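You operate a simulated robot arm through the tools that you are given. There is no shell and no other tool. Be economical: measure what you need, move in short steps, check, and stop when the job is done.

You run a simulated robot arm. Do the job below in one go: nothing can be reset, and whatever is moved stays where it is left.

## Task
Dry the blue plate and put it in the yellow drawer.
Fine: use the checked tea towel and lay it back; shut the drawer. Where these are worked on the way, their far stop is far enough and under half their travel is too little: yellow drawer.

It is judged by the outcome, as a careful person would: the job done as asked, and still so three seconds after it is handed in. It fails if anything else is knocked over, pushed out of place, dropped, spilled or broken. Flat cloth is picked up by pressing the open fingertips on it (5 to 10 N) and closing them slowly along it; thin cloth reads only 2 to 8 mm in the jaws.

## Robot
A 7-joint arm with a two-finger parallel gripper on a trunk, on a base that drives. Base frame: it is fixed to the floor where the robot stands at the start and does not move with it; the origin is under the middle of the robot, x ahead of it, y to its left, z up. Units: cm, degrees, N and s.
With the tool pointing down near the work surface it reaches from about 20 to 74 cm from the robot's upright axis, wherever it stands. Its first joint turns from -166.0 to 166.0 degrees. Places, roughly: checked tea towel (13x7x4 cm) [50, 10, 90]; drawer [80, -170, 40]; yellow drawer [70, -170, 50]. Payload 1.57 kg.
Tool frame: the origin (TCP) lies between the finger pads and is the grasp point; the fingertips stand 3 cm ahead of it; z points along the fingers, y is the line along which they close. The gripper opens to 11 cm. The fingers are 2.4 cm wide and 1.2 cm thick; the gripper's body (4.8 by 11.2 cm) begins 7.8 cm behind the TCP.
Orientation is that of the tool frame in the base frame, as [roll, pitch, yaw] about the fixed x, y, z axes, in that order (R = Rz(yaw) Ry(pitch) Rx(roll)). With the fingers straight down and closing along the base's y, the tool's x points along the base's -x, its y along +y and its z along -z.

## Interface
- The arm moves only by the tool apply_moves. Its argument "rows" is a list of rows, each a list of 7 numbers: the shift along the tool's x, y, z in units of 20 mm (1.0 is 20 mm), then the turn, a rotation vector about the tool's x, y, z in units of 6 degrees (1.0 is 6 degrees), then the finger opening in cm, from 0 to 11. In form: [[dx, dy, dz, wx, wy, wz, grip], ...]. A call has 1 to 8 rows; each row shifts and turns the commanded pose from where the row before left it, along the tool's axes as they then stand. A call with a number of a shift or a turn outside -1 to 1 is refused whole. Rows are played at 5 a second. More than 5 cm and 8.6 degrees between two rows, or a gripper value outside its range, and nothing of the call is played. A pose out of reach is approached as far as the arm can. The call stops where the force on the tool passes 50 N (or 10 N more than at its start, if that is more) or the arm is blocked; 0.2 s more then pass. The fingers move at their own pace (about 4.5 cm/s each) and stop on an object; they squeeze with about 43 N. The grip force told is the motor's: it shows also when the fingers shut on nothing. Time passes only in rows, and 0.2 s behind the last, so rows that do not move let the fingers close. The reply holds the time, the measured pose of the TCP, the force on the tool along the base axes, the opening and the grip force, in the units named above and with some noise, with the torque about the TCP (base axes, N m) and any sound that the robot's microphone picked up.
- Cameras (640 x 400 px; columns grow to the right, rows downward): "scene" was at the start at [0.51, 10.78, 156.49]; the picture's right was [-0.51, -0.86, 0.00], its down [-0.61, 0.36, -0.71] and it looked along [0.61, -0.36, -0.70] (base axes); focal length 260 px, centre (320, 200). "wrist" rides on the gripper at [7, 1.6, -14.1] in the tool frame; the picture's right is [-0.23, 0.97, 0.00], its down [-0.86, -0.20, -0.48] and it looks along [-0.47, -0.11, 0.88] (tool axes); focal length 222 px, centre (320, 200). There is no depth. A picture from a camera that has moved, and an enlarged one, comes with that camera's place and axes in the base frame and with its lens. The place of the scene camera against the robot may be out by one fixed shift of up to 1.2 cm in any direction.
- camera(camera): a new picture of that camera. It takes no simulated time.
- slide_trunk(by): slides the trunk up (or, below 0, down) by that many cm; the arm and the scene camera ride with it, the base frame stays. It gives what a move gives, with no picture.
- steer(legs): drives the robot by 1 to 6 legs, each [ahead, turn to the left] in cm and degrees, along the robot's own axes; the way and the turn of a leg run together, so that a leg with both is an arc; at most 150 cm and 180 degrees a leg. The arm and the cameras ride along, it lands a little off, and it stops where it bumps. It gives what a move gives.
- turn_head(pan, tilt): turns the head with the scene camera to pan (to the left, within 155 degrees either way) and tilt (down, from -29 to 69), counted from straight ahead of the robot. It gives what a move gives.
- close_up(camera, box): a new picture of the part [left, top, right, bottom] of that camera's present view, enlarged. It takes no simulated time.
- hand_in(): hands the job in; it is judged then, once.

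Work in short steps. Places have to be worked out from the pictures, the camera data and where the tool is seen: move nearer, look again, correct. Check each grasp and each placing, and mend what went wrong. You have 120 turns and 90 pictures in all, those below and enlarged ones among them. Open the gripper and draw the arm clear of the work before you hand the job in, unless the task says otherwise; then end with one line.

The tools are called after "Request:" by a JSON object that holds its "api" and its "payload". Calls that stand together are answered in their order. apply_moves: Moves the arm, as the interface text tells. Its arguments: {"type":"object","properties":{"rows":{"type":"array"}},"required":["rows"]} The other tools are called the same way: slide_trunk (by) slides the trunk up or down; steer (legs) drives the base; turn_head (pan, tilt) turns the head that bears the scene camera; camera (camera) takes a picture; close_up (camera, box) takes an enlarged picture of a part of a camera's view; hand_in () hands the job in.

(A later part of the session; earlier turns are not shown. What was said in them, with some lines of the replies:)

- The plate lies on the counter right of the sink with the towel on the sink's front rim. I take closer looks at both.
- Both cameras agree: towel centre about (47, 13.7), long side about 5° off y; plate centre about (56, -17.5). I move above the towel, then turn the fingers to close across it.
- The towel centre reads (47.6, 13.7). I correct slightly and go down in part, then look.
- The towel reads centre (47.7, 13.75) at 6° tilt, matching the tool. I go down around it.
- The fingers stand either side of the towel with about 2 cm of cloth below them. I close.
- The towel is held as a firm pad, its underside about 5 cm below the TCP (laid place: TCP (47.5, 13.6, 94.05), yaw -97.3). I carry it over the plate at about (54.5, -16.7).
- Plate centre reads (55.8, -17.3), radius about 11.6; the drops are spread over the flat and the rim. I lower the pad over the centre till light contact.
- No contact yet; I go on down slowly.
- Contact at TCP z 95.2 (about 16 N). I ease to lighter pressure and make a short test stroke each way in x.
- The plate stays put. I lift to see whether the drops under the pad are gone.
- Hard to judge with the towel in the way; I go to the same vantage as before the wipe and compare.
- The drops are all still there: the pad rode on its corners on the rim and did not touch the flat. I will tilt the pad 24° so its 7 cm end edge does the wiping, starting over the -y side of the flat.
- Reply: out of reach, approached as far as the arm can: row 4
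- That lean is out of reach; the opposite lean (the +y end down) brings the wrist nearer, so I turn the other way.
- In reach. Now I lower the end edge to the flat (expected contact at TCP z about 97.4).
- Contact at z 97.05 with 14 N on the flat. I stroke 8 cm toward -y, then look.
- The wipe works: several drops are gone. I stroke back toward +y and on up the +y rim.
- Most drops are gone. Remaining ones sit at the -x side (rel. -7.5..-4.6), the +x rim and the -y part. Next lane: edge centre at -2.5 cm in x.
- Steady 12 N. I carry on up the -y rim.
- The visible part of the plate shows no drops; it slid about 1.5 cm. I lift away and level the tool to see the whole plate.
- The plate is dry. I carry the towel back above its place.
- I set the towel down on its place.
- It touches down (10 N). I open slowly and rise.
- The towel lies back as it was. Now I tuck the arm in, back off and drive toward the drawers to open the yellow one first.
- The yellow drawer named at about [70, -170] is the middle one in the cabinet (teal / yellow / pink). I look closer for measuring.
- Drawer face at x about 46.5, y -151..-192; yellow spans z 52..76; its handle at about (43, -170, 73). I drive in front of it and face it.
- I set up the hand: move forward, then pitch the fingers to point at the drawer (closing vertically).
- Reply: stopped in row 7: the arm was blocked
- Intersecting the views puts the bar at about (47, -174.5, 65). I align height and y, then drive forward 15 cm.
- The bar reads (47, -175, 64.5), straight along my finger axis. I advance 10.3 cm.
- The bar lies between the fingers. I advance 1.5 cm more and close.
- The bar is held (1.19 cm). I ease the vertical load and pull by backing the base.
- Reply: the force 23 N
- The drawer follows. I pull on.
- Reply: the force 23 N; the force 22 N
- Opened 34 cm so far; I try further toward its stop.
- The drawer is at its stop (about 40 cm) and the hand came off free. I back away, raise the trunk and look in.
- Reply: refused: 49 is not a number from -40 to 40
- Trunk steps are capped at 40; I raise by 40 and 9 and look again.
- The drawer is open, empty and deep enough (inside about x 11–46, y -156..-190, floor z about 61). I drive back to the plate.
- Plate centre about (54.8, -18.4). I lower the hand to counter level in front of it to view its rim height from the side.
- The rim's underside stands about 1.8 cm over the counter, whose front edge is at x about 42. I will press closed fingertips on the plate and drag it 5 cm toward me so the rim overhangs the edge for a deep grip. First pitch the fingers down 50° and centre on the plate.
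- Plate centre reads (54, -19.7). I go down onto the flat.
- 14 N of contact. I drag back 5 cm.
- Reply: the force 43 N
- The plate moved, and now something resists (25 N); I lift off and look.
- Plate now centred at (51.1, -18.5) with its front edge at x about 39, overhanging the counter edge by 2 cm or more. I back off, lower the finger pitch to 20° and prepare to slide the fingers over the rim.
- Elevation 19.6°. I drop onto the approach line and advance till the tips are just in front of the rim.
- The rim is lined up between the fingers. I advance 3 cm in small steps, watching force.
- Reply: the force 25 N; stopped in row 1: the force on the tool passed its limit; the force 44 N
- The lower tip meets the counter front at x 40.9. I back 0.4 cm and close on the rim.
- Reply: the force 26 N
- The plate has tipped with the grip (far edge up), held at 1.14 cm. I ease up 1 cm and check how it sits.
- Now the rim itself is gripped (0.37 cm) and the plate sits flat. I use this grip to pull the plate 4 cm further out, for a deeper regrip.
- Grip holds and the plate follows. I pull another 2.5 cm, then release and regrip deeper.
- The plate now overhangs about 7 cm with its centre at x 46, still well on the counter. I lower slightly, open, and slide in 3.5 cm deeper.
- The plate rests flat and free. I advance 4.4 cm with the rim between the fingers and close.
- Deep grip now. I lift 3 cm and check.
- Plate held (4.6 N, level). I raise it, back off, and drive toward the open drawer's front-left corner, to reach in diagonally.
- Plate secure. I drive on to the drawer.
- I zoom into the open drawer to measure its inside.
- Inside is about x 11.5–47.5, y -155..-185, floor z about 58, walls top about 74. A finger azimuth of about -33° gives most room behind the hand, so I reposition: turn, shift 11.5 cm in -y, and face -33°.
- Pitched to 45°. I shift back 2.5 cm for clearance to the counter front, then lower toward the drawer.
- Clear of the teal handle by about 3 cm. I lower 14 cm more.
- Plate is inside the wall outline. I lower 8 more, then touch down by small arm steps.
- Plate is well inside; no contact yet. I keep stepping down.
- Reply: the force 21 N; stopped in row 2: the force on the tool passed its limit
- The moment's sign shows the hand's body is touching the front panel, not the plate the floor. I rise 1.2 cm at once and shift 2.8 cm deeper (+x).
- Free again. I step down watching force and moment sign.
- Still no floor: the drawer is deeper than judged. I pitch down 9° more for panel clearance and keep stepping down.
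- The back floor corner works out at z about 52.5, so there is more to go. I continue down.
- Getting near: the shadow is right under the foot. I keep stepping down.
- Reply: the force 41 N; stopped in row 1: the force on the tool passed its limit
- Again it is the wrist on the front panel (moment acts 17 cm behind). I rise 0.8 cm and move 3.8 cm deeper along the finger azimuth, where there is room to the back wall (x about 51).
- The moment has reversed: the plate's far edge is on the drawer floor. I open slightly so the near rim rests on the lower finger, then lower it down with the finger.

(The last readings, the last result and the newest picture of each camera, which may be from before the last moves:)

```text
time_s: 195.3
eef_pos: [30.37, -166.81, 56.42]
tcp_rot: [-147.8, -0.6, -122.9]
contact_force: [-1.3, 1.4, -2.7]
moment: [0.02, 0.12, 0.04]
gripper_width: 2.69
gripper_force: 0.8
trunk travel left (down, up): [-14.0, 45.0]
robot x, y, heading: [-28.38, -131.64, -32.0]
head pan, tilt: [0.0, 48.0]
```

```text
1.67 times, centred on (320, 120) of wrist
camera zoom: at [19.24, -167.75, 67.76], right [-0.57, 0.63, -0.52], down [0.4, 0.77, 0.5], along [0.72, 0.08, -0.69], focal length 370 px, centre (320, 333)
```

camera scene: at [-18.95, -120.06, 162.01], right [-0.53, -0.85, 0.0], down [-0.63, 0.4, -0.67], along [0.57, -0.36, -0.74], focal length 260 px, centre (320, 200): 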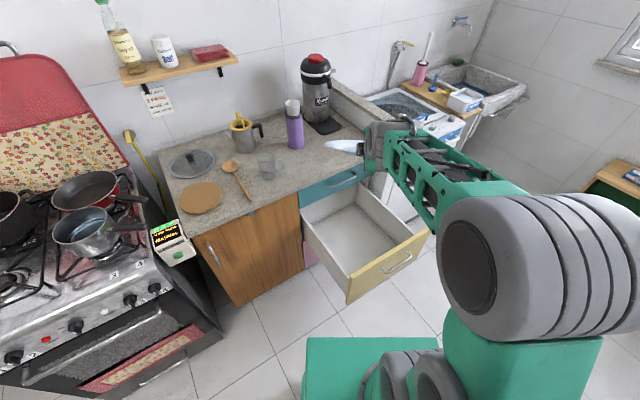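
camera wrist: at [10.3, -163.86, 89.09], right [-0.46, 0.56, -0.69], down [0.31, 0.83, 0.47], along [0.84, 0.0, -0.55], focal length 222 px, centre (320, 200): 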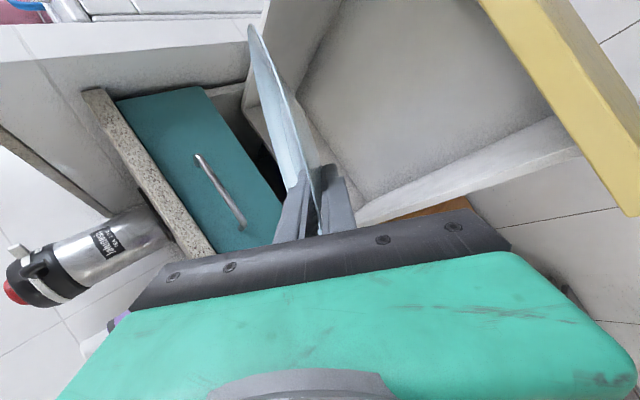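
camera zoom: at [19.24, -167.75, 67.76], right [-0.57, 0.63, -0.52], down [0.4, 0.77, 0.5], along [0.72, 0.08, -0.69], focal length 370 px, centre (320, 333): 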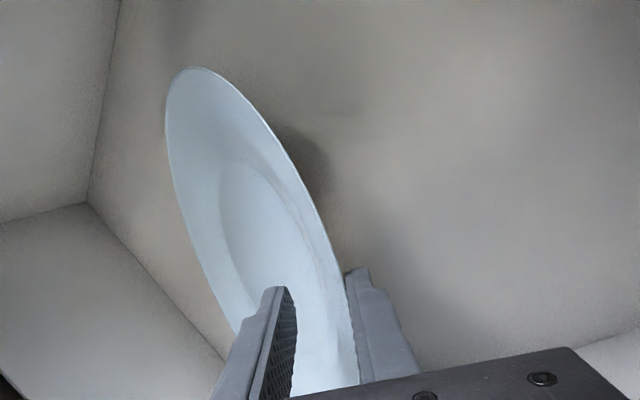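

The near rim now rests on the lower finger (2.7 N). I lower it with the finger.

Request:
{"api": "apply_moves", "payload": {"rows": [[0, 0.13, 0.22, 0, 0, 0, 2.5], [0, 0.13, 0.22, 0, 0, 0, 2.5], [0, 0.13, 0.22, 0, 0, 0, 2.5]]}}

Request:
{"api": "apply_moves", "payload": {"rows": [[0, 0.13, 0.22, 0, 0, 0, 2.5], [0, 0.13, 0.22, 0, 0, 0, 2.5]]}}

Request:
{"api": "apply_moves", "payload": {"rows": [[0, 0.13, 0.22, 0, 0, 0, 2.5], [0, 0.13, 0.22, 0, 0, 0, 2.5]]}}

Request:
{"api": "close_up", "payload": {"camera": "wrist", "box": [160, 0, 480, 240]}}

```text
time_s: 196.1
eef_pos: [30.37, -166.84, 54.96]
tcp_rot: [-147.9, -0.6, -122.8]
contact_force: [-0.6, -0.1, -1.5]
moment: [0.02, 0.02, 0.01]
gripper_width: 2.64
gripper_force: 0.8
trunk travel left (down, up): [-14.0, 45.0]
robot x, y, heading: [-28.22, -131.51, -32.5]
head pan, tilt: [0.0, 48.0]
```

```text
time_s: 196.7
eef_pos: [30.44, -166.91, 53.83]
tcp_rot: [-148.0, -0.6, -122.9]
contact_force: [-1.4, 0.7, -1.5]
moment: [0.01, 0.03, 0.02]
gripper_width: 2.64
gripper_force: 0.7
trunk travel left (down, up): [-14.0, 45.0]
robot x, y, heading: [-28.1, -131.19, -32.2]
head pan, tilt: [0.0, 48.0]
```

```text
time_s: 197.3
eef_pos: [30.5, -166.9, 52.93]
tcp_rot: [-147.9, -0.6, -122.9]
contact_force: [-1.1, 0.4, -1.4]
moment: [-0.03, 0.06, 0.01]
gripper_width: 2.65
gripper_force: 0.9
trunk travel left (down, up): [-14.0, 45.0]
robot x, y, heading: [-28.27, -131.52, -32.2]
head pan, tilt: [0.0, 48.0]
```

```text
1.67 times, centred on (320, 120) of wrist
camera zoom: at [19.27, -167.8, 64.22], right [-0.57, 0.63, -0.52], down [0.4, 0.77, 0.5], along [0.72, 0.08, -0.69], focal length 370 px, centre (320, 333)
```

zoom: 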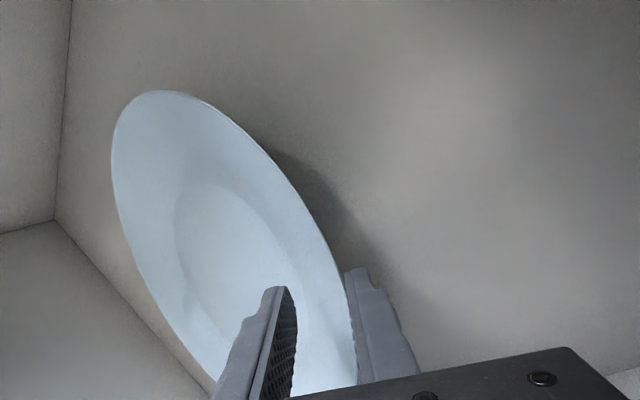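

The plate settles flatter. I continue until the finger touches the floor.

Request:
{"api": "apply_moves", "payload": {"rows": [[0, 0.13, 0.22, 0, 0, 0, 2.5], [0, 0.13, 0.22, 0, 0, 0, 2.5]]}}

Request:
{"api": "apply_moves", "payload": {"rows": [[0, 0.13, 0.22, 0, 0, 0, 2.5], [0, 0.13, 0.22, 0, 0, 0, 2.5]]}}

Request:
{"api": "apply_moves", "payload": {"rows": [[0, 0.13, 0.22, 0, 0, 0, 2.5], [0, 0.13, 0.22, 0, 0, 0, 2.5]]}}

```text
time_s: 197.9
eef_pos: [30.53, -167.09, 51.82]
tcp_rot: [-147.8, -0.6, -122.8]
contact_force: [-0.4, 0.9, -1.3]
moment: [0.01, 0.07, -0.01]
gripper_width: 2.62
gripper_force: 0.9
trunk travel left (down, up): [-14.0, 45.0]
robot x, y, heading: [-28.29, -131.8, -32.0]
head pan, tilt: [0.0, 48.0]
```

```text
time_s: 198.5
eef_pos: [30.55, -167.06, 50.85]
tcp_rot: [-147.7, -0.6, -122.9]
contact_force: [0.5, 0.2, 0.0]
moment: [0.0, -0.02, -0.04]
gripper_width: 2.49
gripper_force: 0.0
trunk travel left (down, up): [-14.0, 45.0]
robot x, y, heading: [-28.39, -131.46, -32.1]
head pan, tilt: [0.0, 48.0]
```

```text
time_s: 199.1
eef_pos: [30.54, -167.04, 49.98]
tcp_rot: [-147.7, -0.6, -122.8]
contact_force: [-5.1, 0.7, 7.6]
moment: [0.1, 0.1, -0.04]
gripper_width: 2.48
gripper_force: 0.1
trunk travel left (down, up): [-14.0, 45.0]
robot x, y, heading: [-28.3, -131.69, -31.9]
head pan, tilt: [0.0, 48.0]
```

The plate's weight is off the finger and the tip touches the floor. I ease up 0.4 cm and withdraw along the finger axis.

Request:
{"api": "apply_moves", "payload": {"rows": [[0, -0.1, -0.17, 0, 0, 0, 2.5], [0, 0, -0.4, 0, 0, 0, 2.5], [0, 0, -0.4, 0, 0, 0, 2.5]]}}

Request:
{"api": "apply_moves", "payload": {"rows": [[0, 0, -0.5, 0, 0, 0, 2.5], [0, 0, -0.5, 0, 0, 0, 2.5], [0, 0, -0.5, 0, 0, 0, 2.5], [0, 0, -0.5, 0, 0, 0, 2.5]]}}

Request:
{"api": "camera", "payload": {"camera": "wrist"}}

```text
time_s: 199.9
eef_pos: [29.72, -166.48, 51.55]
tcp_rot: [-148.0, -0.6, -122.9]
contact_force: [0.1, -0.2, 0.6]
moment: [-0.02, -0.04, -0.02]
gripper_width: 2.48
gripper_force: 0.1
trunk travel left (down, up): [-14.0, 45.0]
robot x, y, heading: [-28.26, -131.4, -32.0]
head pan, tilt: [0.0, 48.0]
```

```text
time_s: 200.9
eef_pos: [27.89, -165.37, 54.94]
tcp_rot: [-148.0, -0.6, -122.8]
contact_force: [-0.7, 0.2, 0.3]
moment: [0.02, -0.03, -0.01]
gripper_width: 2.51
gripper_force: 0.0
trunk travel left (down, up): [-14.0, 45.0]
robot x, y, heading: [-28.31, -131.47, -31.9]
head pan, tilt: [0.0, 48.0]
```

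```text
5 pictures are left
camera wrist: at [16.76, -166.23, 66.31], right [-0.57, 0.63, -0.52], down [0.4, 0.77, 0.5], along [0.72, 0.08, -0.69], focal length 222 px, centre (320, 200)
```

wrist: 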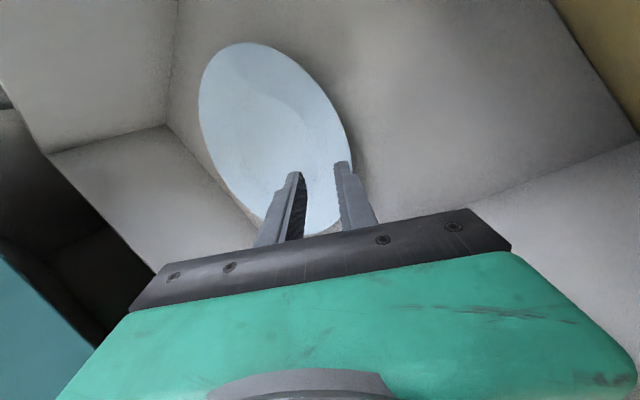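

The plate lies flat on the drawer floor and the hand is free. I withdraw further and raise the trunk.

Request:
{"api": "apply_moves", "payload": {"rows": [[0, 0, -0.7, 0, 0, 0, 2.5], [0, 0, -0.7, 0, 0, 0, 2.5], [0, 0, -0.8, 0, 0, 0, 2.5], [0, 0, -0.8, 0, 0, 0, 2.5], [0, 0, -0.8, 0, 0, 0, 2.5]]}}

Request:
{"api": "slide_trunk", "payload": {"by": 40}}

Request:
{"api": "camera", "payload": {"camera": "scene"}}

```text
time_s: 201.5
eef_pos: [27.7, -164.14, 57.01]
tcp_rot: [-147.7, -0.4, -121.9]
contact_force: [16.6, -0.2, -4.4]
moment: [0.09, 1.14, 0.28]
gripper_width: 2.51
gripper_force: 0.1
trunk travel left (down, up): [-14.0, 45.0]
robot x, y, heading: [-28.28, -131.68, -31.9]
head pan, tilt: [0.0, 48.0]
stopped in row 2: the force on the tool passed its limit (the readings are from after the stop); the commanded pose is now the measured one
```

```text
time_s: 205.3
eef_pos: [27.52, -164.28, 97.01]
tcp_rot: [-147.7, -0.4, -122.2]
contact_force: [-0.6, 0.9, 0.1]
moment: [-0.03, 0.0, -0.01]
gripper_width: 2.51
gripper_force: 0.1
trunk travel left (down, up): [-54.0, 5.0]
robot x, y, heading: [-28.23, -131.59, -32.0]
head pan, tilt: [0.0, 48.0]
```

```text
4 pictures are left
camera scene: at [-18.98, -120.02, 160.01], right [-0.53, -0.85, 0.0], down [-0.63, 0.39, -0.67], along [0.57, -0.35, -0.74], focal length 260 px, centre (320, 200)
```

scene: 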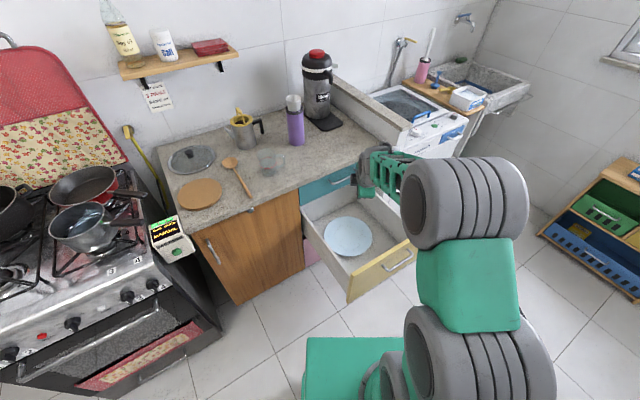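

The plate lies flat in the drawer. Now I back away and go round to the front, to push the drawer shut.

Request:
{"api": "steer", "payload": {"legs": [[-45, 0], [0, -58], [67, 0], [0, 90]]}}

Request:
{"api": "apply_moves", "payload": {"rows": [[0, 0, 0, 1, 0, 0, 0], [0, 0, 0, 1, 0, 0, 0], [0, 0, 0, 1, 0, 0, 0], [0, 0, 0, 1, 0, 0, 0], [0, 0, 0, 1, 0, 0, 0], [0, 0, 0, 1, 0, 0, 0], [0, 0, 0, 1, 0, 0, 0], [0, 0, 0, 0.3, 0, 0, 0]]}}

```text
time_s: 217.7
eef_pos: [-2.24, -174.16, 97.03]
tcp_rot: [-147.7, -0.4, -91.6]
contact_force: [0.1, -0.5, 0.2]
moment: [-0.05, -0.01, 0.0]
gripper_width: 2.53
gripper_force: 0.0
trunk travel left (down, up): [-54.0, 5.0]
robot x, y, heading: [-67.06, -174.21, -1.3]
head pan, tilt: [0.0, 48.0]
```

```text
time_s: 219.5
eef_pos: [-2.32, -174.22, 97.04]
tcp_rot: [-103.8, -0.5, -91.6]
contact_force: [0.1, 0.5, 0.3]
moment: [0.0, -0.02, 0.01]
gripper_width: 0.0
gripper_force: 21.2
trunk travel left (down, up): [-54.0, 5.0]
robot x, y, heading: [-66.86, -174.41, -1.5]
head pan, tilt: [0.0, 48.0]
```

Fingers closed and pointing ahead. I lower to panel height (above the handle bar) and look.

Request:
{"api": "slide_trunk", "payload": {"by": -25.8}}

Request:
{"api": "camera", "payload": {"camera": "scene"}}

```text
time_s: 222.1
eef_pos: [-2.33, -174.15, 71.29]
tcp_rot: [-104.0, -0.4, -91.6]
contact_force: [1.3, 0.2, 0.8]
moment: [-0.01, 0.0, -0.01]
gripper_width: 0.0
gripper_force: 21.5
trunk travel left (down, up): [-28.2, 30.8]
robot x, y, heading: [-66.75, -174.14, -1.5]
head pan, tilt: [0.0, 48.0]
```

```text
3 pictures are left
camera scene: at [-65.08, -159.47, 134.21], right [-0.02, -1.0, 0.0], down [-0.74, 0.02, -0.67], along [0.67, -0.02, -0.74], focal length 260 px, centre (320, 200)
```

scene: 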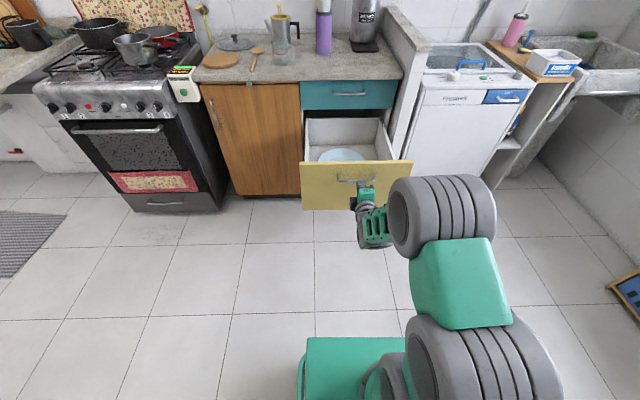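

Aligned. I drive ahead: contact first, then push in stages.

Request:
{"api": "steer", "payload": {"legs": [[14, 1.4]]}}

Request:
{"api": "steer", "payload": {"legs": [[12, 0]]}}

```text
time_s: 223.5
eef_pos: [11.81, -172.74, 71.33]
tcp_rot: [-103.8, -0.4, -90.1]
contact_force: [0.4, -0.1, 0.8]
moment: [-0.02, -0.01, 0.01]
gripper_width: 0.0
gripper_force: 20.9
trunk travel left (down, up): [-28.2, 30.8]
robot x, y, heading: [-52.74, -174.52, 0.1]
head pan, tilt: [0.0, 48.0]
```

```text
time_s: 224.7
eef_pos: [23.68, -172.48, 71.2]
tcp_rot: [-104.0, -0.4, -90.1]
contact_force: [-0.1, -1.4, 0.2]
moment: [-0.03, 0.01, 0.02]
gripper_width: 0.0
gripper_force: 21.5
trunk travel left (down, up): [-28.2, 30.8]
robot x, y, heading: [-40.82, -174.13, 0.2]
head pan, tilt: [0.0, 48.0]
```

Little force shows; I check whether the drawer is moving.

Request:
{"api": "close_up", "payload": {"camera": "scene", "box": [260, 40, 440, 200]}}

```text
2.50 times, centred on (350, 120) of scene
camera zoom: at [-39.57, -159.5, 134.21], right [0.0, -1.0, 0.0], down [-0.74, 0.0, -0.67], along [0.67, 0.0, -0.74], focal length 651 px, centre (245, 400)
```

zoom: 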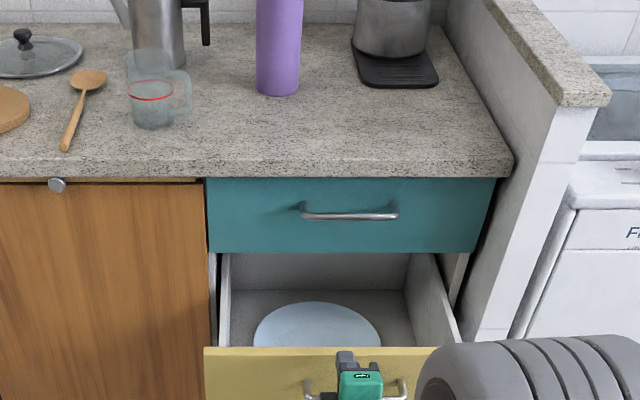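

The drawer is moving in with the plate lying flat. I push on.

Request:
{"api": "steer", "payload": {"legs": [[12, 0]]}}

Request:
{"api": "steer", "payload": {"legs": [[8, 0]]}}

Request:
{"api": "steer", "payload": {"legs": [[3, 0]]}}

```text
time_s: 225.9
eef_pos: [35.72, -172.41, 71.18]
tcp_rot: [-103.9, -0.3, -90.0]
contact_force: [0.2, -0.5, 0.4]
moment: [0.01, -0.01, 0.01]
gripper_width: 0.0
gripper_force: 21.3
trunk travel left (down, up): [-28.2, 30.8]
robot x, y, heading: [-28.6, -174.62, 0.3]
head pan, tilt: [0.0, 48.0]
```

```text
time_s: 227.0
eef_pos: [43.84, -172.38, 71.19]
tcp_rot: [-103.8, -0.3, -89.9]
contact_force: [-0.2, 0.1, -0.1]
moment: [0.02, 0.01, 0.01]
gripper_width: 0.0
gripper_force: 21.8
trunk travel left (down, up): [-28.2, 30.8]
robot x, y, heading: [-20.68, -174.37, 0.5]
head pan, tilt: [0.0, 48.0]
```

```text
time_s: 227.8
eef_pos: [47.04, -172.22, 71.16]
tcp_rot: [-103.9, -0.3, -89.8]
contact_force: [0.1, 0.9, -0.4]
moment: [0.02, -0.02, -0.01]
gripper_width: 0.0
gripper_force: 21.4
trunk travel left (down, up): [-28.2, 30.8]
robot x, y, heading: [-17.49, -174.04, 0.2]
head pan, tilt: [0.0, 48.0]
```

Tips are at x 50, about the closed face. I finish with small arm steps till force shows.

Request:
{"api": "apply_moves", "payload": {"rows": [[0, 0, 0.2, 0, 0, 0, 0], [0, 0, 0.2, 0, 0, 0, 0]]}}

Request:
{"api": "apply_moves", "payload": {"rows": [[0, 0, 0.2, 0, 0, 0, 0], [0, 0, 0.2, 0, 0, 0, 0]]}}

Request:
{"api": "apply_moves", "payload": {"rows": [[0, 0, 0.2, 0, 0, 0, 0], [0, 0, 0.2, 0, 0, 0, 0]]}}

```text
time_s: 228.4
eef_pos: [47.91, -172.39, 71.0]
tcp_rot: [-104.0, -0.3, -89.9]
contact_force: [-0.4, 0.6, 0.4]
moment: [0.0, 0.0, -0.01]
gripper_width: 0.02
gripper_force: 21.4
trunk travel left (down, up): [-28.2, 30.8]
robot x, y, heading: [-17.68, -174.41, 0.2]
head pan, tilt: [0.0, 48.0]
```

```text
time_s: 229.1
eef_pos: [48.44, -172.28, 70.89]
tcp_rot: [-103.9, -0.4, -89.9]
contact_force: [-7.3, 1.3, 2.6]
moment: [-0.02, -0.1, 0.06]
gripper_width: 0.03
gripper_force: 21.5
trunk travel left (down, up): [-28.2, 30.8]
robot x, y, heading: [-17.94, -174.42, 0.2]
head pan, tilt: [0.0, 48.0]
```

```text
time_s: 229.6
eef_pos: [48.53, -172.26, 70.74]
tcp_rot: [-103.8, -0.5, -89.9]
contact_force: [-35.3, -0.7, 18.3]
moment: [0.01, -0.67, -0.01]
gripper_width: 0.0
gripper_force: 20.6
trunk travel left (down, up): [-28.2, 30.8]
robot x, y, heading: [-17.25, -174.09, 0.1]
head pan, tilt: [0.0, 48.0]
stopped in row 2: the force on the tool passed its limit (the readings are from after the stop); the commanded pose is now the measured one
```

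Firm stop: the drawer is shut. I draw back, open the hand and check.

Request:
{"api": "steer", "payload": {"legs": [[-25, 0]]}}

Request:
{"api": "apply_moves", "payload": {"rows": [[0, 0, 0, 0, 0, 0, 5], [0, 0, 0, 0, 0, 0, 8], [0, 0, 0, 0, 0, 0, 8], [0, 0, 0, 0, 0, 0, 8]]}}

Request:
{"api": "camera", "payload": {"camera": "scene"}}

```text
time_s: 231.4
eef_pos: [24.0, -172.61, 70.41]
tcp_rot: [-104.2, -0.6, -90.1]
contact_force: [0.1, -0.6, -0.7]
moment: [-0.01, -0.02, 0.01]
gripper_width: 0.0
gripper_force: 21.1
trunk travel left (down, up): [-28.2, 30.8]
robot x, y, heading: [-42.37, -174.06, 0.2]
head pan, tilt: [0.0, 48.0]
```

```text
time_s: 232.4
eef_pos: [23.96, -172.65, 70.49]
tcp_rot: [-104.2, -0.6, -90.1]
contact_force: [-0.1, -0.8, 0.2]
moment: [0.03, 0.04, 0.05]
gripper_width: 8.0
gripper_force: 0.3
trunk travel left (down, up): [-28.2, 30.8]
robot x, y, heading: [-42.71, -174.46, 0.1]
head pan, tilt: [0.0, 48.0]
```

```text
1 pictures are left
camera scene: at [-41.01, -159.51, 134.21], right [0.0, -1.0, 0.0], down [-0.74, 0.0, -0.67], along [0.67, 0.0, -0.74], focal length 260 px, centre (320, 200)
```

scene: 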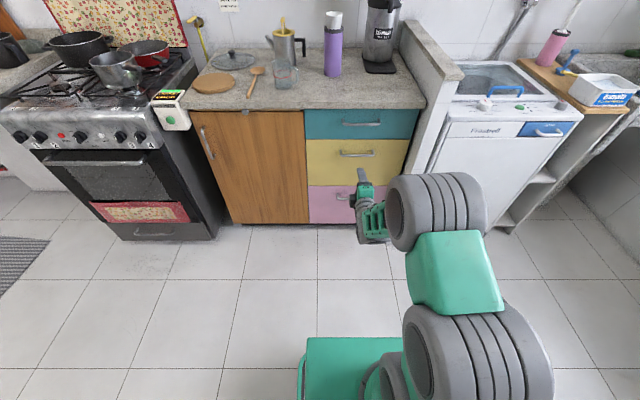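

The drawer is flush shut, the hand is open and clear, the towel is back in its place and the plate lies dry in the drawer. I hand in.

Request:
{"api": "hand_in", "payload": {}}

```text
The job is handed in.
```

I dried the blue plate with the checked tea towel, laid the towel back where it was, put the plate flat in the yellow drawer and shut it; the plate slid a few centimetres on the counter while I wiped and gripped it.
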